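You operate a simulated robot arm through the tools that you are given. There is no shell and no other tool. Be economical: measure what you need, move in short steps, check, and stop when the job is done.

Carry out the task below with a simulated robot arm. There is one attempt and no reset: what you move stays moved.

TASK
Open the cupboard door by the fridge.
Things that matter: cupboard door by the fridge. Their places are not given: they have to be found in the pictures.

It is judged by the outcome, as a careful person would: the job done as asked, and still so three seconds after it is handed in. It fails if anything else is knocked over, pushed out of place, dropped, spilled or broken.

THE ROBOT
A 6-joint arm with a two-finger parallel gripper, fixed in place. Base frame: the origin is at the foot of the arm, x ahead of it, y to its left, z up. Lengths are in m, angles in rad, forces in N, time in s.
With the tool pointing down near the work surface it reaches from about 0.18 to 0.64 m from the base axis. Its first joint turns from -1.152 to 1.152 rad. Payload 2.9 kg.
Tool frame: the origin (TCP) lies between the finger pads and is the grasp point; the fingertips stand 0.03 m ahead of it; z points along the fingers, y is the line along which they close. The gripper opens to 0.11 m. The fingers are 0.02 m wide and 0.01 m thick; the gripper's body (0.048 by 0.112 m) begins 0.055 m behind the TCP.
Orientation is told as [roll, pitch, yaw] about the base's x, y, z axes, in that order, counted from this pose: with the fingers straight down and closing along the base's y, the tool's x points along the base's -x, its y along +y and its z along -z.

THE INTERFACE
- The arm moves only by the tool drive_tool. Its argument "targets" is a list of rows, each a list of 3 entries, a list of its own where there are three numbers: the turn, a rotation vector about the tool's x, y, z in units of 90 degrees (1.0 is 90 degrees), then the shift along the tool's x, y, z in units of 150 mm (1.0 is 150 mm), then the closure in counts, from 0 (fully open) to 255 (shut). In form: [[[ax, ay, az], [dx, dy, dz], claw], ...]. A call has 1 to 20 rows; each row is the pose to reach, as a shift and turn from the pose commanded when the call began, along the tool's axes at that moment. A call with a number of a shift or a turn outside -1 to 1 is refused whole. A row lasts 0.2 s, in which the tool goes at most 0.05 m and 0.15 rad; a call with a longer step from one row to the next is refused whole, and so is a gripper value outside its range. A pose out of reach is approached as far as the arm can. The call stops where the force on the tool passes 40 N (or 10 N more than at its start, if that is more) or the arm is blocked; 0.2 s more then pass. The fingers move at their own pace (about 0.108 m/s each) and stop on an object; they squeeze with about 39 N. The grip force told is the motor's: it shows also when the fingers shut on nothing. Time passes only in rows, and 0.2 s behind the last, so rows that repeat a pose let the fingers close. It gives the time, the measured TCP pose, the force on the tool (base axes), the opening and the grip force at its end, in the units of the frame above (readings bear some noise), and new pictures: "views" is both (left out), scene, wrist or none.
- Cameras (640 x 400 px; columns grow to the right, rows downward): "scene" is fixed at [0.0581, 0.4397, 1.3679]; the picture's right is [-0.88, -0.48, 0.00], its down [-0.36, 0.65, -0.67] and it looks along [0.32, -0.59, -0.74] (base axes); focal length 319 px, centre (320, 200). "wrist" rides on the gripper at [-0.036, 0, -0.057] in the tool frame; the picture's right is [0.00, -1.00, 0.00], its down [0.97, 0.00, -0.24] and it looks along [0.24, 0.00, 0.97] (tool axes); focal length 218 px, centre (320, 200).
- probe_pixels(camera, pixels): for up to 12 pixels [column, row] of the newest picture of that camera ("zoom" is the newest enlarged one), the place [x, y, z] in the base frame of the surface seen there, good to about 0.003 m, but the place of the scene camera against the robot may be out by one fixed shift of up to 0.012 m in any direction. No time passes.
- enlarge(camera, box): a new picture of the part [left, top, right, bottom] of that camera's present view, enlarged. No time passes.
- sign_off(): hands the job in; it is judged then, once.

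Work in short steps. Measure before you move; look again where a grasp or a placing could have gone wrong, and mend it. You have 60 turns and 120 pictures in all, those below and enlarged ones among them. Open the gripper and draw the arm clear of the work before you hand the job in, unless the task says otherwise; then end with one line.

The tools are called after ">>>" as name(argument=value, ...) on one line, values as JSON. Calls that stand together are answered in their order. drive_tool: Moves the arm, as the interface text tells. Its arguments: {"type":"object","properties":{"targets":{"type":"array","items":{"type":"array"}},"views":{"type":"string","enum":["both","scene","wrist","none"]}},"required":["targets"]} The other tools are called the same way: probe_pixels (camera, pixels) gives the place of the surface under pixels of a picture; enlarge (camera, box) takes an enlarged picture of a part of a camera's view; sign_off () hands the job in.

At the start:

```text
clock: 0.0
tcp_pos: [0.3966, -0.1168, 0.8119]
tool_rot: [-0.001, 0.0, -0.002]
ft_force: [0.1, 0.8, -0.4]
gripper_width: 0.1099
finger_force: 0.1
```

scene: 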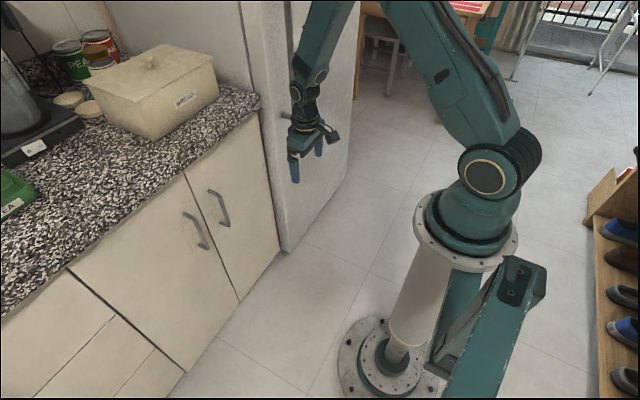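
wrist: 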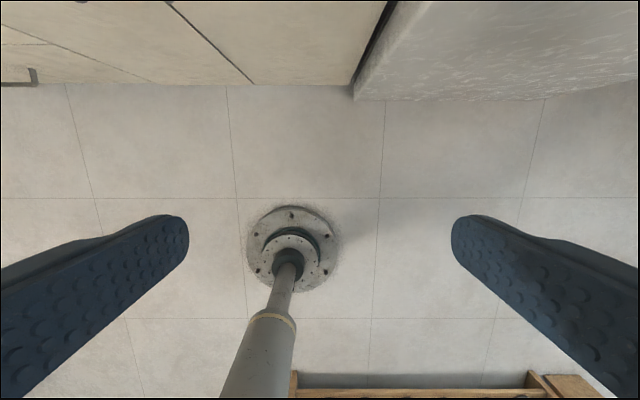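

The door beside the fridge spans about (185,173) to (280,250), with its handle near (219,207). I'll measure the door and the handle.

>>> enlarge(camera="scene", box=[160, 80, 320, 320])

>>> probe_pixels(camera="scene", pixels=[[209, 191], [218, 204], [226, 225], [190, 178], [237, 295], [276, 250], [258, 122], [230, 190], [205, 215], [187, 214], [204, 247], [285, 230]])

```text
1.67 times, centred on (240, 200) of scene
```

zoom: 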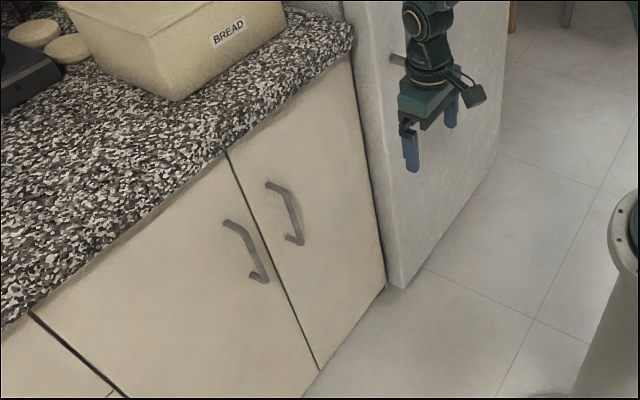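

```text
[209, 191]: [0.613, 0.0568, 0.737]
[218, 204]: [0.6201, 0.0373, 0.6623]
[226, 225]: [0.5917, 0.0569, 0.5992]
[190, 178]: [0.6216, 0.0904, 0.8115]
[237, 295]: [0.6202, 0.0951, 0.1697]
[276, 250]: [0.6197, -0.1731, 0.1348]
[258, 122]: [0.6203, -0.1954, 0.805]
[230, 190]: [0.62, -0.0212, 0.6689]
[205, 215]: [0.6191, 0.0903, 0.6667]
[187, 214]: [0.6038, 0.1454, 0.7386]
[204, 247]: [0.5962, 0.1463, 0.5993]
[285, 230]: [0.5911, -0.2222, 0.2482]
```

The door lies at x≈0.62, from y≈-0.19 (hinge, fridge side) to 0.09. Its handle is at y≈0.055, z≈0.60 to 0.74. I'll probe the handle bar more finely.

>>> enlarge(camera="scene", box=[190, 175, 250, 240])

```text
6.15 times, centred on (220, 208) of scene
```

zoom: 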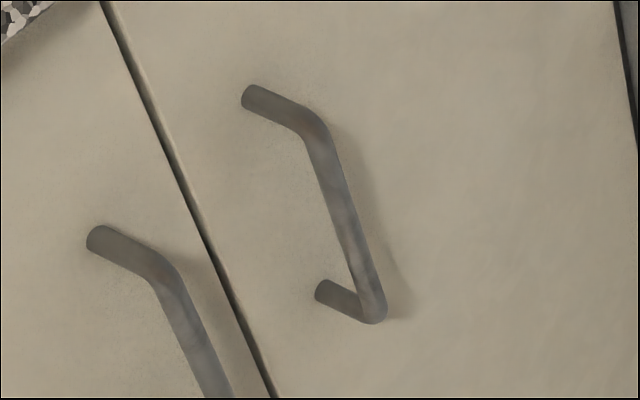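

>>> probe_pixels(camera="zoom", pixels=[[250, 97], [285, 112], [318, 128], [330, 165], [345, 210], [358, 250], [372, 300], [345, 297], [325, 290], [180, 300]])

```text
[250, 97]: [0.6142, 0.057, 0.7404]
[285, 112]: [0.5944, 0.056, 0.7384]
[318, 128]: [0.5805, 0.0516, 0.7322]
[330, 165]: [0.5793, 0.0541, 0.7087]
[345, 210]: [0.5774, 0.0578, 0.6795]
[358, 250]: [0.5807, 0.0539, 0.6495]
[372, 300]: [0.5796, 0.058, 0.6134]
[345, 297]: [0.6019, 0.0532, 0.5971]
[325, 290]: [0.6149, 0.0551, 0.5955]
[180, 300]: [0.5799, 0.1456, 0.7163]
```

The bar runs vertically at about x 0.582, y 0.054, z 0.61 to 0.73. I'll tilt the tool about 60° forward and bring it in front of the handle with the fingers half open.

>>> drive_tool(targets=[[[0, -0.083, 0], [-0.06, 0.125, 0.09], 100], [[0, -0.167, 0], [-0.12, 0.25, 0.18], 100], [[0, -0.25, 0], [-0.18, 0.375, 0.27], 100], [[0, -0.333, 0], [-0.24, 0.5, 0.36], 100], [[0, -0.417, 0], [-0.3, 0.625, 0.45], 100], [[0, -0.5, 0], [-0.36, 0.75, 0.54], 100], [[0, -0.583, 0], [-0.42, 0.875, 0.63], 100], [[0, -0.667, 0], [-0.48, 1.0, 0.73], 100], [[0, -0.667, 0], [-0.48, 1.0, 0.73], 100]])

```text
clock: 2.0
tcp_pos: [0.4665, 0.0348, 0.7022]
tool_rot: [0.003, -1.049, -0.002]
ft_force: [-0.7, 0.0, 0.2]
gripper_width: 0.0668
finger_force: 0.0
```

scene: 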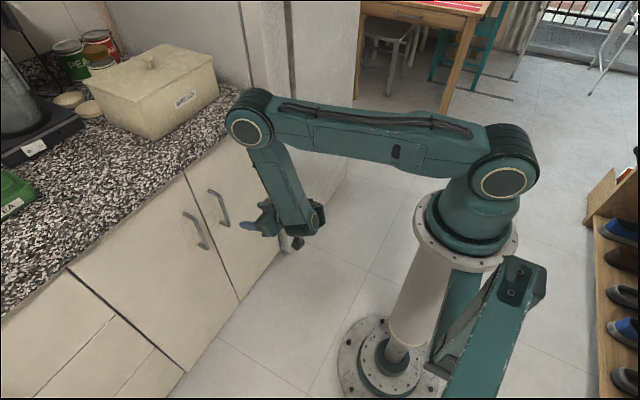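
wrist: 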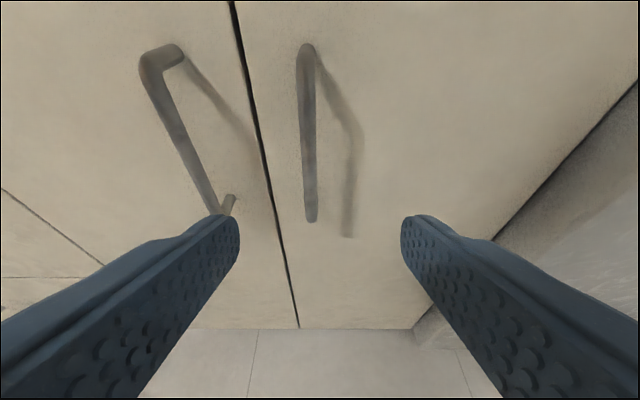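

The bar is well in view in the wrist picture (columns 300 to 315, rows 50 to 220). I'll probe it with the wrist camera.

>>> probe_pixels(camera="wrist", pixels=[[306, 60], [308, 100], [309, 140], [310, 180], [311, 212], [400, 120], [180, 130], [270, 182]])

```text
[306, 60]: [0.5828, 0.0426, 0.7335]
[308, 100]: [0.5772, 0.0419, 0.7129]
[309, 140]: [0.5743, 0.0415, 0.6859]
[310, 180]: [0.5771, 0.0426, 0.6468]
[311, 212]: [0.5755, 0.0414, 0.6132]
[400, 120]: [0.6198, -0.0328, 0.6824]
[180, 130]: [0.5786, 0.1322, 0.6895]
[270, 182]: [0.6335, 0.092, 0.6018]
```

The bar's centre is at about (0.581, 0.042), mid-height 0.675. I'll move onto it with the fingers open, keeping the tilt.

>>> drive_tool(targets=[[[0, 0, 0], [-0.043, 0.047, 0.146], 100], [[0, 0, 0], [-0.086, 0.047, 0.292], 100], [[0, 0, 0], [-0.128, 0.047, 0.438], 100], [[0, 0, 0], [-0.171, 0.047, 0.584], 100], [[0, 0, 0], [-0.214, 0.047, 0.73], 100], [[0, 0, 0], [-0.214, 0.047, 0.73], 100]])

```text
clock: 3.4
tcp_pos: [0.5786, 0.0395, 0.6749]
tool_rot: [-0.001, -1.046, -0.003]
ft_force: [-0.1, 0.1, -1.1]
gripper_width: 0.067
finger_force: 0.0
```

scene: 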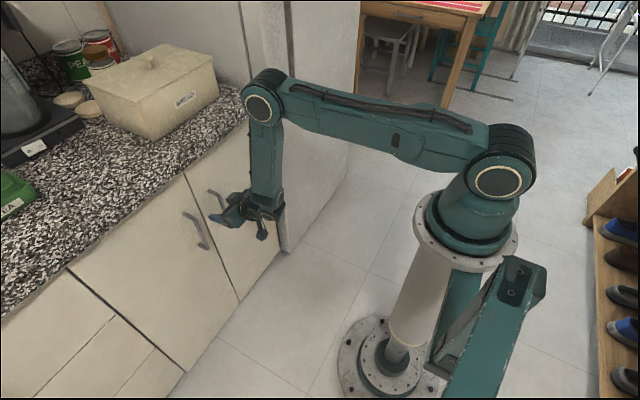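
wrist: 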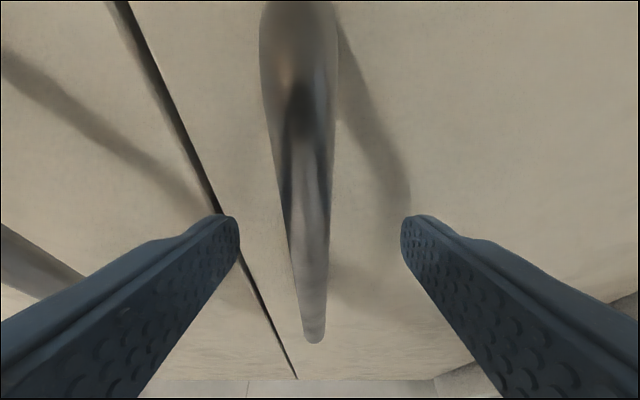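

The bar stands between the two fingers, so I'll close on it.

>>> drive_tool(targets=[[[0, 0, 0], [0, 0.014, 0], 255], [[0, 0, 0], [0, 0.014, 0], 255], [[0, 0, 0], [0, 0.014, 0], 255]], views="wrist")

```text
clock: 4.2
tcp_pos: [0.5772, 0.0433, 0.6749]
tool_rot: [0.004, -1.048, -0.002]
ft_force: [-1.3, 6.5, 0.7]
gripper_width: 0.0119
finger_force: 44.7
```

wrist: 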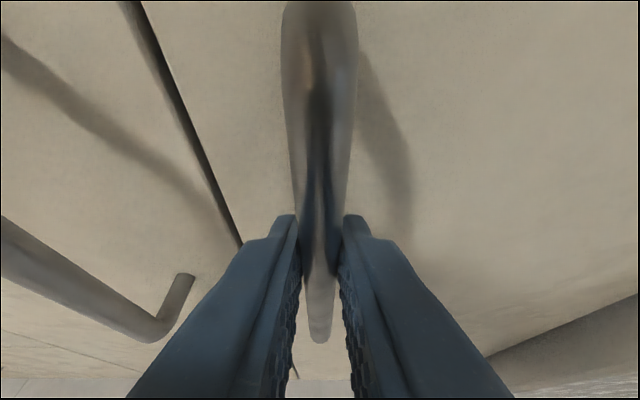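

The handle is gripped (width 0.012, 44.7 N). I'll pull along the arc about the hinge near (0.63, -0.205), 15° first, turning the tool with the door.

>>> drive_tool(targets=[[[-0.024, 0, -0.0139], [0.035, -0.015, -0.061], 255], [[-0.0481, 0, -0.0278], [0.0713, -0.0333, -0.1235], 255], [[-0.072, 0, -0.0417], [0.106, -0.056, -0.184], 255], [[-0.0962, 0, -0.0556], [0.1413, -0.08, -0.2448], 255], [[-0.12, 0, -0.0694], [0.175, -0.108, -0.303], 255], [[-0.1443, 0, -0.0833], [0.2087, -0.138, -0.3614], 255]])

```text
clock: 5.6
tcp_pos: [0.5154, 0.0213, 0.6748]
tool_rot: [0.004, -1.046, 0.257]
ft_force: [-5.8, 10.6, 6.4]
gripper_width: 0.0119
finger_force: 44.8
```

scene: 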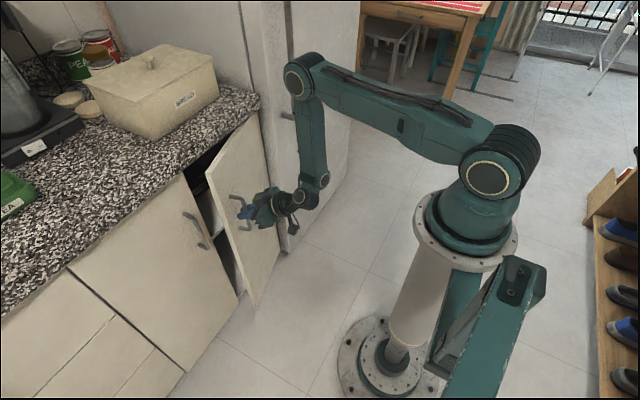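
wrist: 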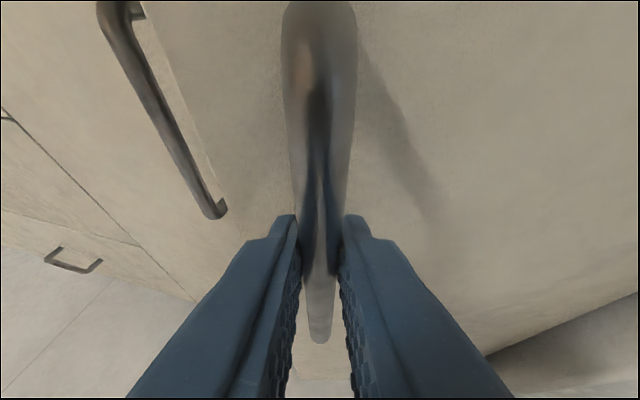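

The door follows to 15° with low force. I'll repeat the same arc, which now runs in the rotated tool frame.

>>> drive_tool(targets=[[[-0.024, 0, -0.0139], [0.035, -0.013, -0.061], 255], [[-0.0481, 0, -0.0278], [0.0713, -0.03, -0.1235], 255], [[-0.072, 0, -0.0417], [0.106, -0.05, -0.184], 255], [[-0.0962, 0, -0.0556], [0.1413, -0.073, -0.2448], 255], [[-0.12, 0, -0.0694], [0.175, -0.1, -0.303], 255], [[-0.1443, 0, -0.0833], [0.2087, -0.13, -0.3614], 255]])

```text
clock: 7.0
tcp_pos: [0.4622, -0.0144, 0.6748]
tool_rot: [-0.004, -1.048, 0.524]
ft_force: [0.5, -1.1, 6.6]
gripper_width: 0.0121
finger_force: 45.3
```

scene: 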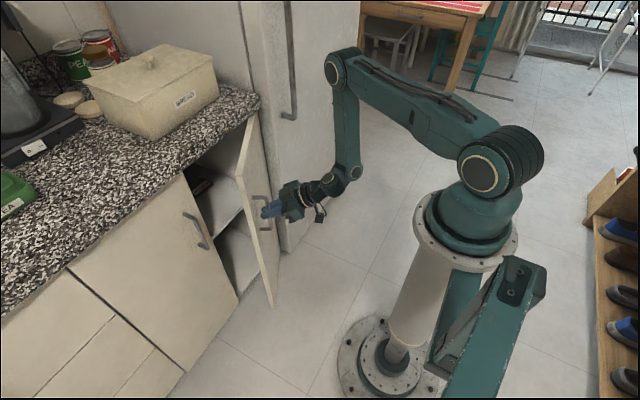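
wrist: 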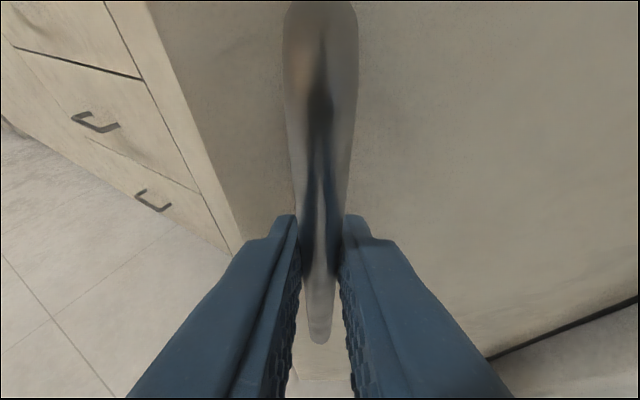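

At 30° all is well. I'll go another 15°.

>>> drive_tool(targets=[[[-0.024, 0, -0.0139], [0.035, -0.015, -0.061], 255], [[-0.0481, 0, -0.0278], [0.0713, -0.0333, -0.1235], 255], [[-0.072, 0, -0.0417], [0.106, -0.056, -0.184], 255], [[-0.0962, 0, -0.0556], [0.1413, -0.08, -0.2448], 255], [[-0.12, 0, -0.0694], [0.175, -0.108, -0.303], 255], [[-0.1443, 0, -0.0833], [0.2087, -0.138, -0.3614], 255]])

>>> probe_pixels(camera="scene", pixels=[[290, 110], [288, 60], [243, 180], [270, 80]])

```text
clock: 8.4
tcp_pos: [0.4181, -0.065, 0.6762]
tool_rot: [-0.007, -1.048, 0.787]
ft_force: [14.7, -10.5, -4.1]
gripper_width: 0.012
finger_force: 45.0
```

scene: 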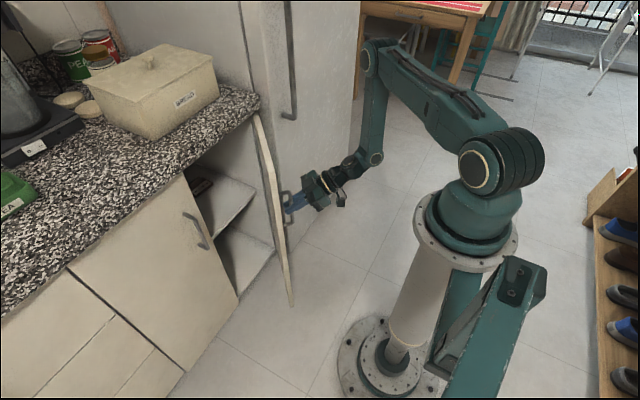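
wrist: 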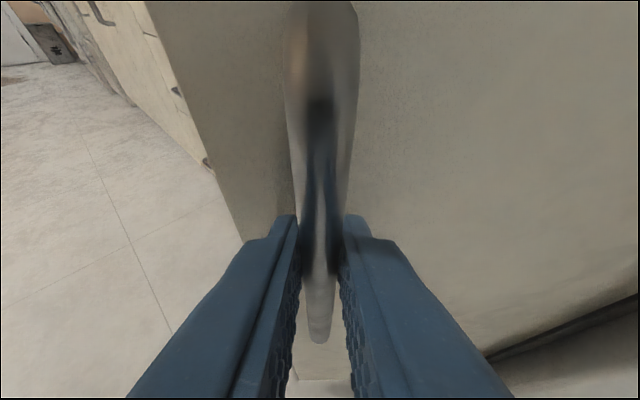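

```text
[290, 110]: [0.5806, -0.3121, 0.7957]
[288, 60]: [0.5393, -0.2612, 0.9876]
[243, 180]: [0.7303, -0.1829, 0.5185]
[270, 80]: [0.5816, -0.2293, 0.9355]
```

At 45° the force points toward the hinge, so my radius is slightly large. I'll continue another 15° with a slightly tighter arc.

>>> drive_tool(targets=[[[-0.024, 0, -0.0139], [0.035, -0.02, -0.061], 255], [[-0.0481, 0, -0.0278], [0.0713, -0.043, -0.1235], 255], [[-0.072, 0, -0.0417], [0.106, -0.068, -0.184], 255], [[-0.0962, 0, -0.0556], [0.1413, -0.094, -0.2448], 255], [[-0.12, 0, -0.0694], [0.175, -0.122, -0.303], 255], [[-0.1443, 0, -0.0833], [0.2087, -0.153, -0.3614], 255]])

```text
clock: 9.8
tcp_pos: [0.389, -0.1235, 0.6757]
tool_rot: [0.0, -1.049, 1.046]
ft_force: [9.2, -3.6, 9.6]
gripper_width: 0.012
finger_force: 45.2
```

scene: 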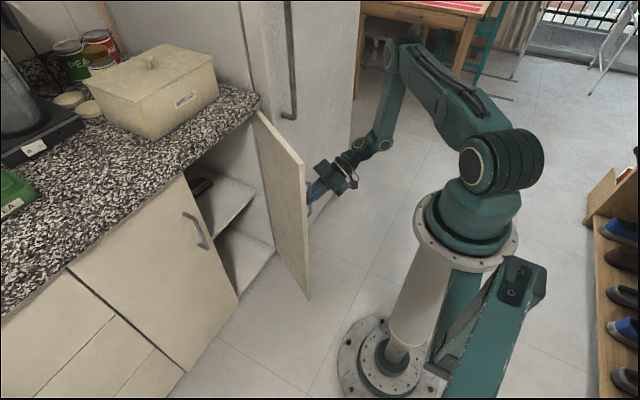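
wrist: 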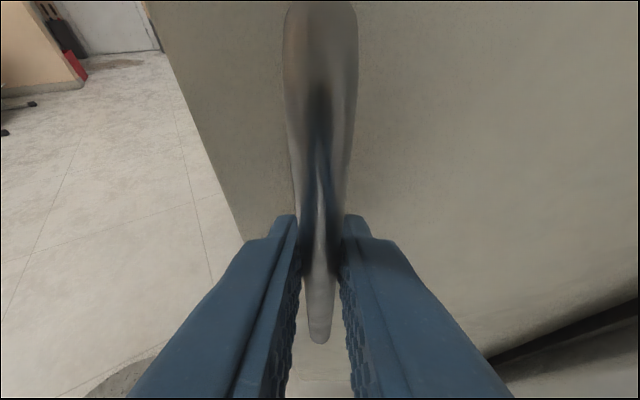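

At 60° the door still moves freely. I'll go on another 15°.

>>> drive_tool(targets=[[[-0.024, 0, -0.0139], [0.035, -0.02, -0.061], 255], [[-0.0481, 0, -0.0278], [0.0713, -0.043, -0.1235], 255], [[-0.072, 0, -0.0417], [0.106, -0.068, -0.184], 255], [[-0.0962, 0, -0.0556], [0.1413, -0.094, -0.2448], 255], [[-0.12, 0, -0.0694], [0.175, -0.122, -0.303], 255], [[-0.1443, 0, -0.0833], [0.2087, -0.153, -0.3614], 255]])

```text
clock: 11.2
tcp_pos: [0.3752, -0.1887, 0.6743]
tool_rot: [0.005, -1.05, 1.31]
ft_force: [-26.6, 2.2, 18.9]
gripper_width: 0.0116
finger_force: 45.2
```

scene: 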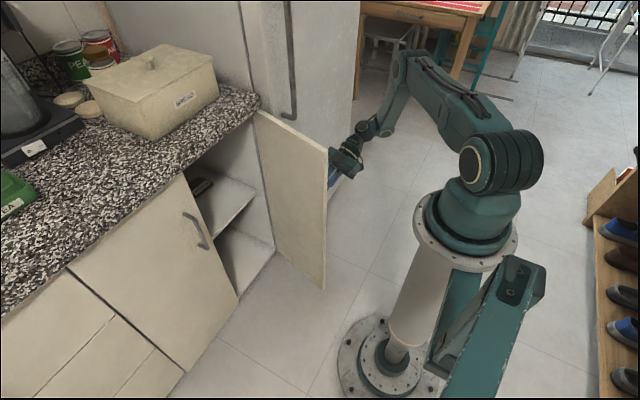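
wrist: 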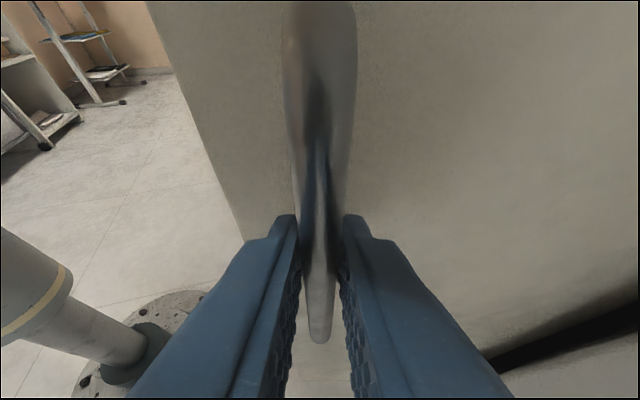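

The door is at 75°, and the -27 N along x says I'm now slightly too far inward. I'll ease that and go about 8° more before releasing.

>>> drive_tool(targets=[[[0, 0, 0], [0, 0.025, 0], 255], [[-0.024, 0, -0.0139], [0.035, 0.01, -0.061], 255], [[-0.0481, 0, -0.0278], [0.0713, -0.01, -0.1235], 255], [[-0.072, 0, -0.0417], [0.106, -0.033, -0.184], 255]], views="scene")

```text
clock: 12.2
tcp_pos: [0.3751, -0.2214, 0.6748]
tool_rot: [-0.003, -1.046, 1.437]
ft_force: [19.3, -0.4, -4.2]
gripper_width: 0.0116
finger_force: 44.5
```

scene: 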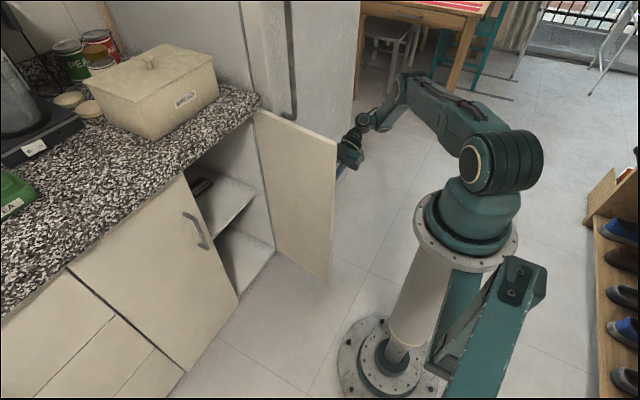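

The door is open about 82°. I'll relieve the side load, open the fingers and then back straight off.

>>> drive_tool(targets=[[[0, 0, 0], [0, -0.015, 0], 255], [[0, 0, 0], [0, -0.015, 0], 120], [[0, 0, 0], [0, -0.015, 0], 120], [[0, 0, 0], [0, -0.015, 0], 120]])

```text
clock: 13.2
tcp_pos: [0.3769, -0.2216, 0.6758]
tool_rot: [0.0, -1.047, 1.44]
ft_force: [-0.8, 0.3, -0.4]
gripper_width: 0.0583
finger_force: 0.0
```

scene: 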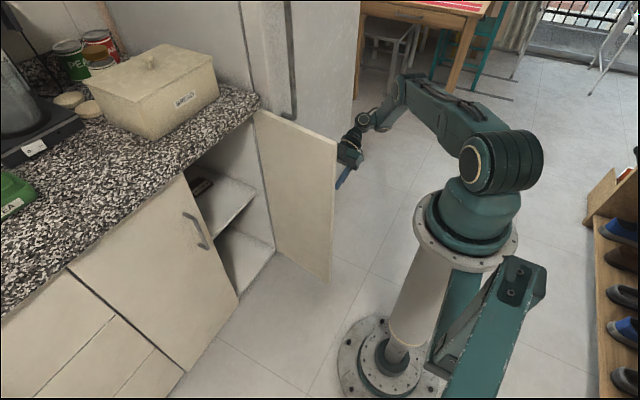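
wrist: 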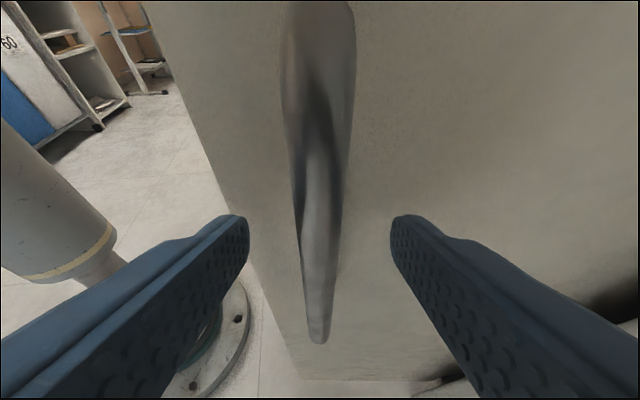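

The fingers are clear of the bar. I'll back off along the tool axis.

>>> drive_tool(targets=[[[0, 0, 0], [0, 0, -0.12], 120], [[0, 0, 0], [0, 0, -0.24], 120], [[0, 0, 0], [0, 0, -0.36], 120], [[0, 0, 0], [0, 0, -0.48], 120], [[0, 0, 0], [0, 0, -0.6], 120], [[0, 0, 0], [0, 0, -0.7], 120], [[0, 0, 0], [0, 0, -0.7], 0], [[0, 0, 0], [0, 0, -0.7], 0], [[0, 0, 0], [0, 0, -0.7], 0]])

```text
clock: 15.2
tcp_pos: [0.3374, -0.2591, 0.7288]
tool_rot: [-0.004, -1.045, 1.441]
ft_force: [-0.4, -0.5, -0.5]
gripper_width: 0.1098
finger_force: 0.0
out of reach, approached as far as the arm can: row 1, 2, 3, 4, 5, 6, 7, 8, 9
```

scene: 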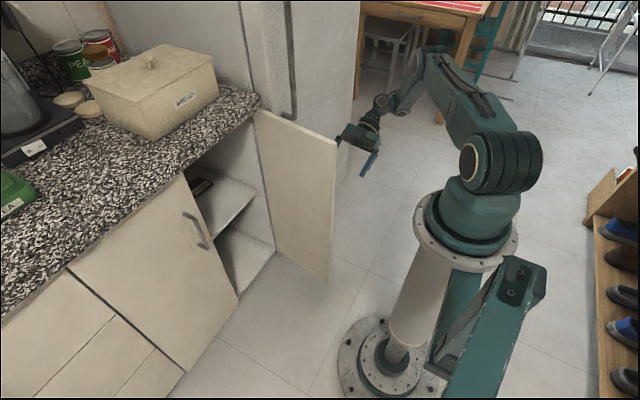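
wrist: 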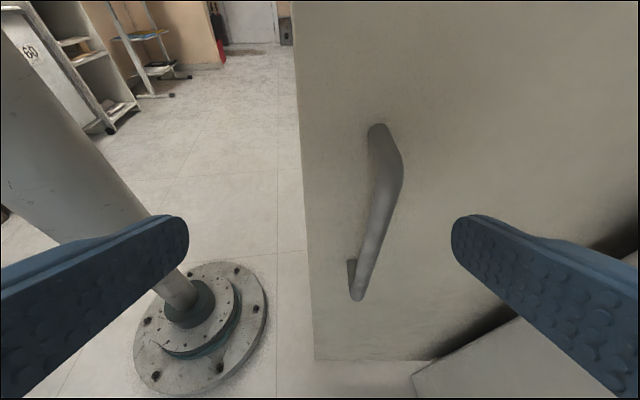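

The base joint's limit kept the back-off short, but the fingers are off the handle. I'll rise and turn the tool back toward vertical, staying on the fridge-side of the door and away from it.

>>> drive_tool(targets=[[[0, 0, 0], [-0.17, 0.05, -0.1], 0], [[0, 0, 0], [-0.35, 0.1, -0.2], 0], [[0, 0.08, 0], [-0.5, 0.15, -0.3], 0], [[0, 0.16, 0], [-0.6, 0.2, -0.35], 0], [[0, 0.24, 0], [-0.69, 0.2, -0.4], 0], [[0, 0.32, 0], [-0.69, 0.2, -0.4], 0], [[0, 0.4, 0], [-0.69, 0.2, -0.4], 0], [[0, 0.48, 0], [-0.69, 0.2, -0.4], 0], [[0, 0.48, 0], [-0.69, 0.2, -0.4], 0]])

```text
clock: 17.2
tcp_pos: [0.3085, -0.2573, 0.8485]
tool_rot: [0.002, -0.29, 1.441]
ft_force: [0.1, 0.0, 0.1]
gripper_width: 0.11
finger_force: 0.0
```

scene: 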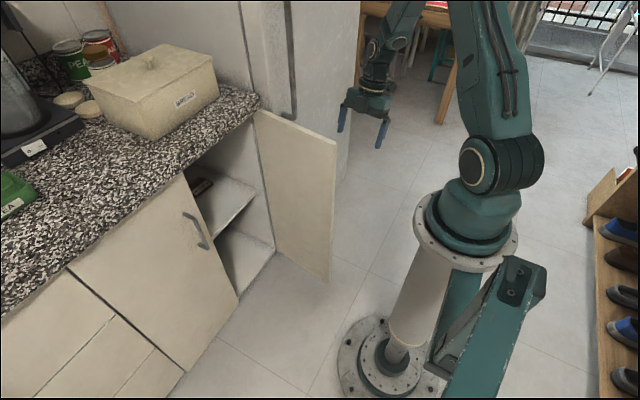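
wrist: 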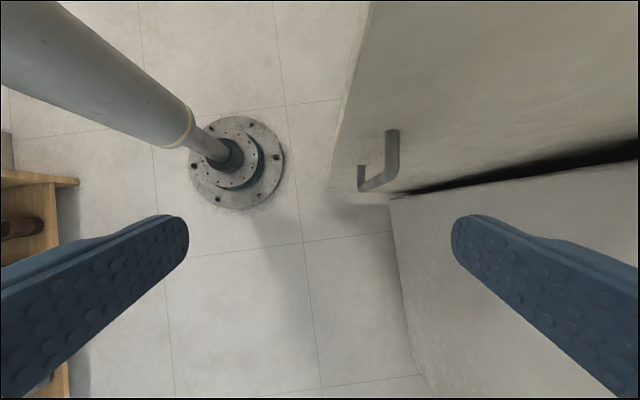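

The door stands open at about 82°, nothing else in the pictures has moved, and the open gripper is clear. I'll hand the job in.

>>> sign_off()

```text
The job is handed in.
```

The cupboard door by the fridge is open about 82°; the gripper is open and clear of the door, and I saw nothing else disturbed.
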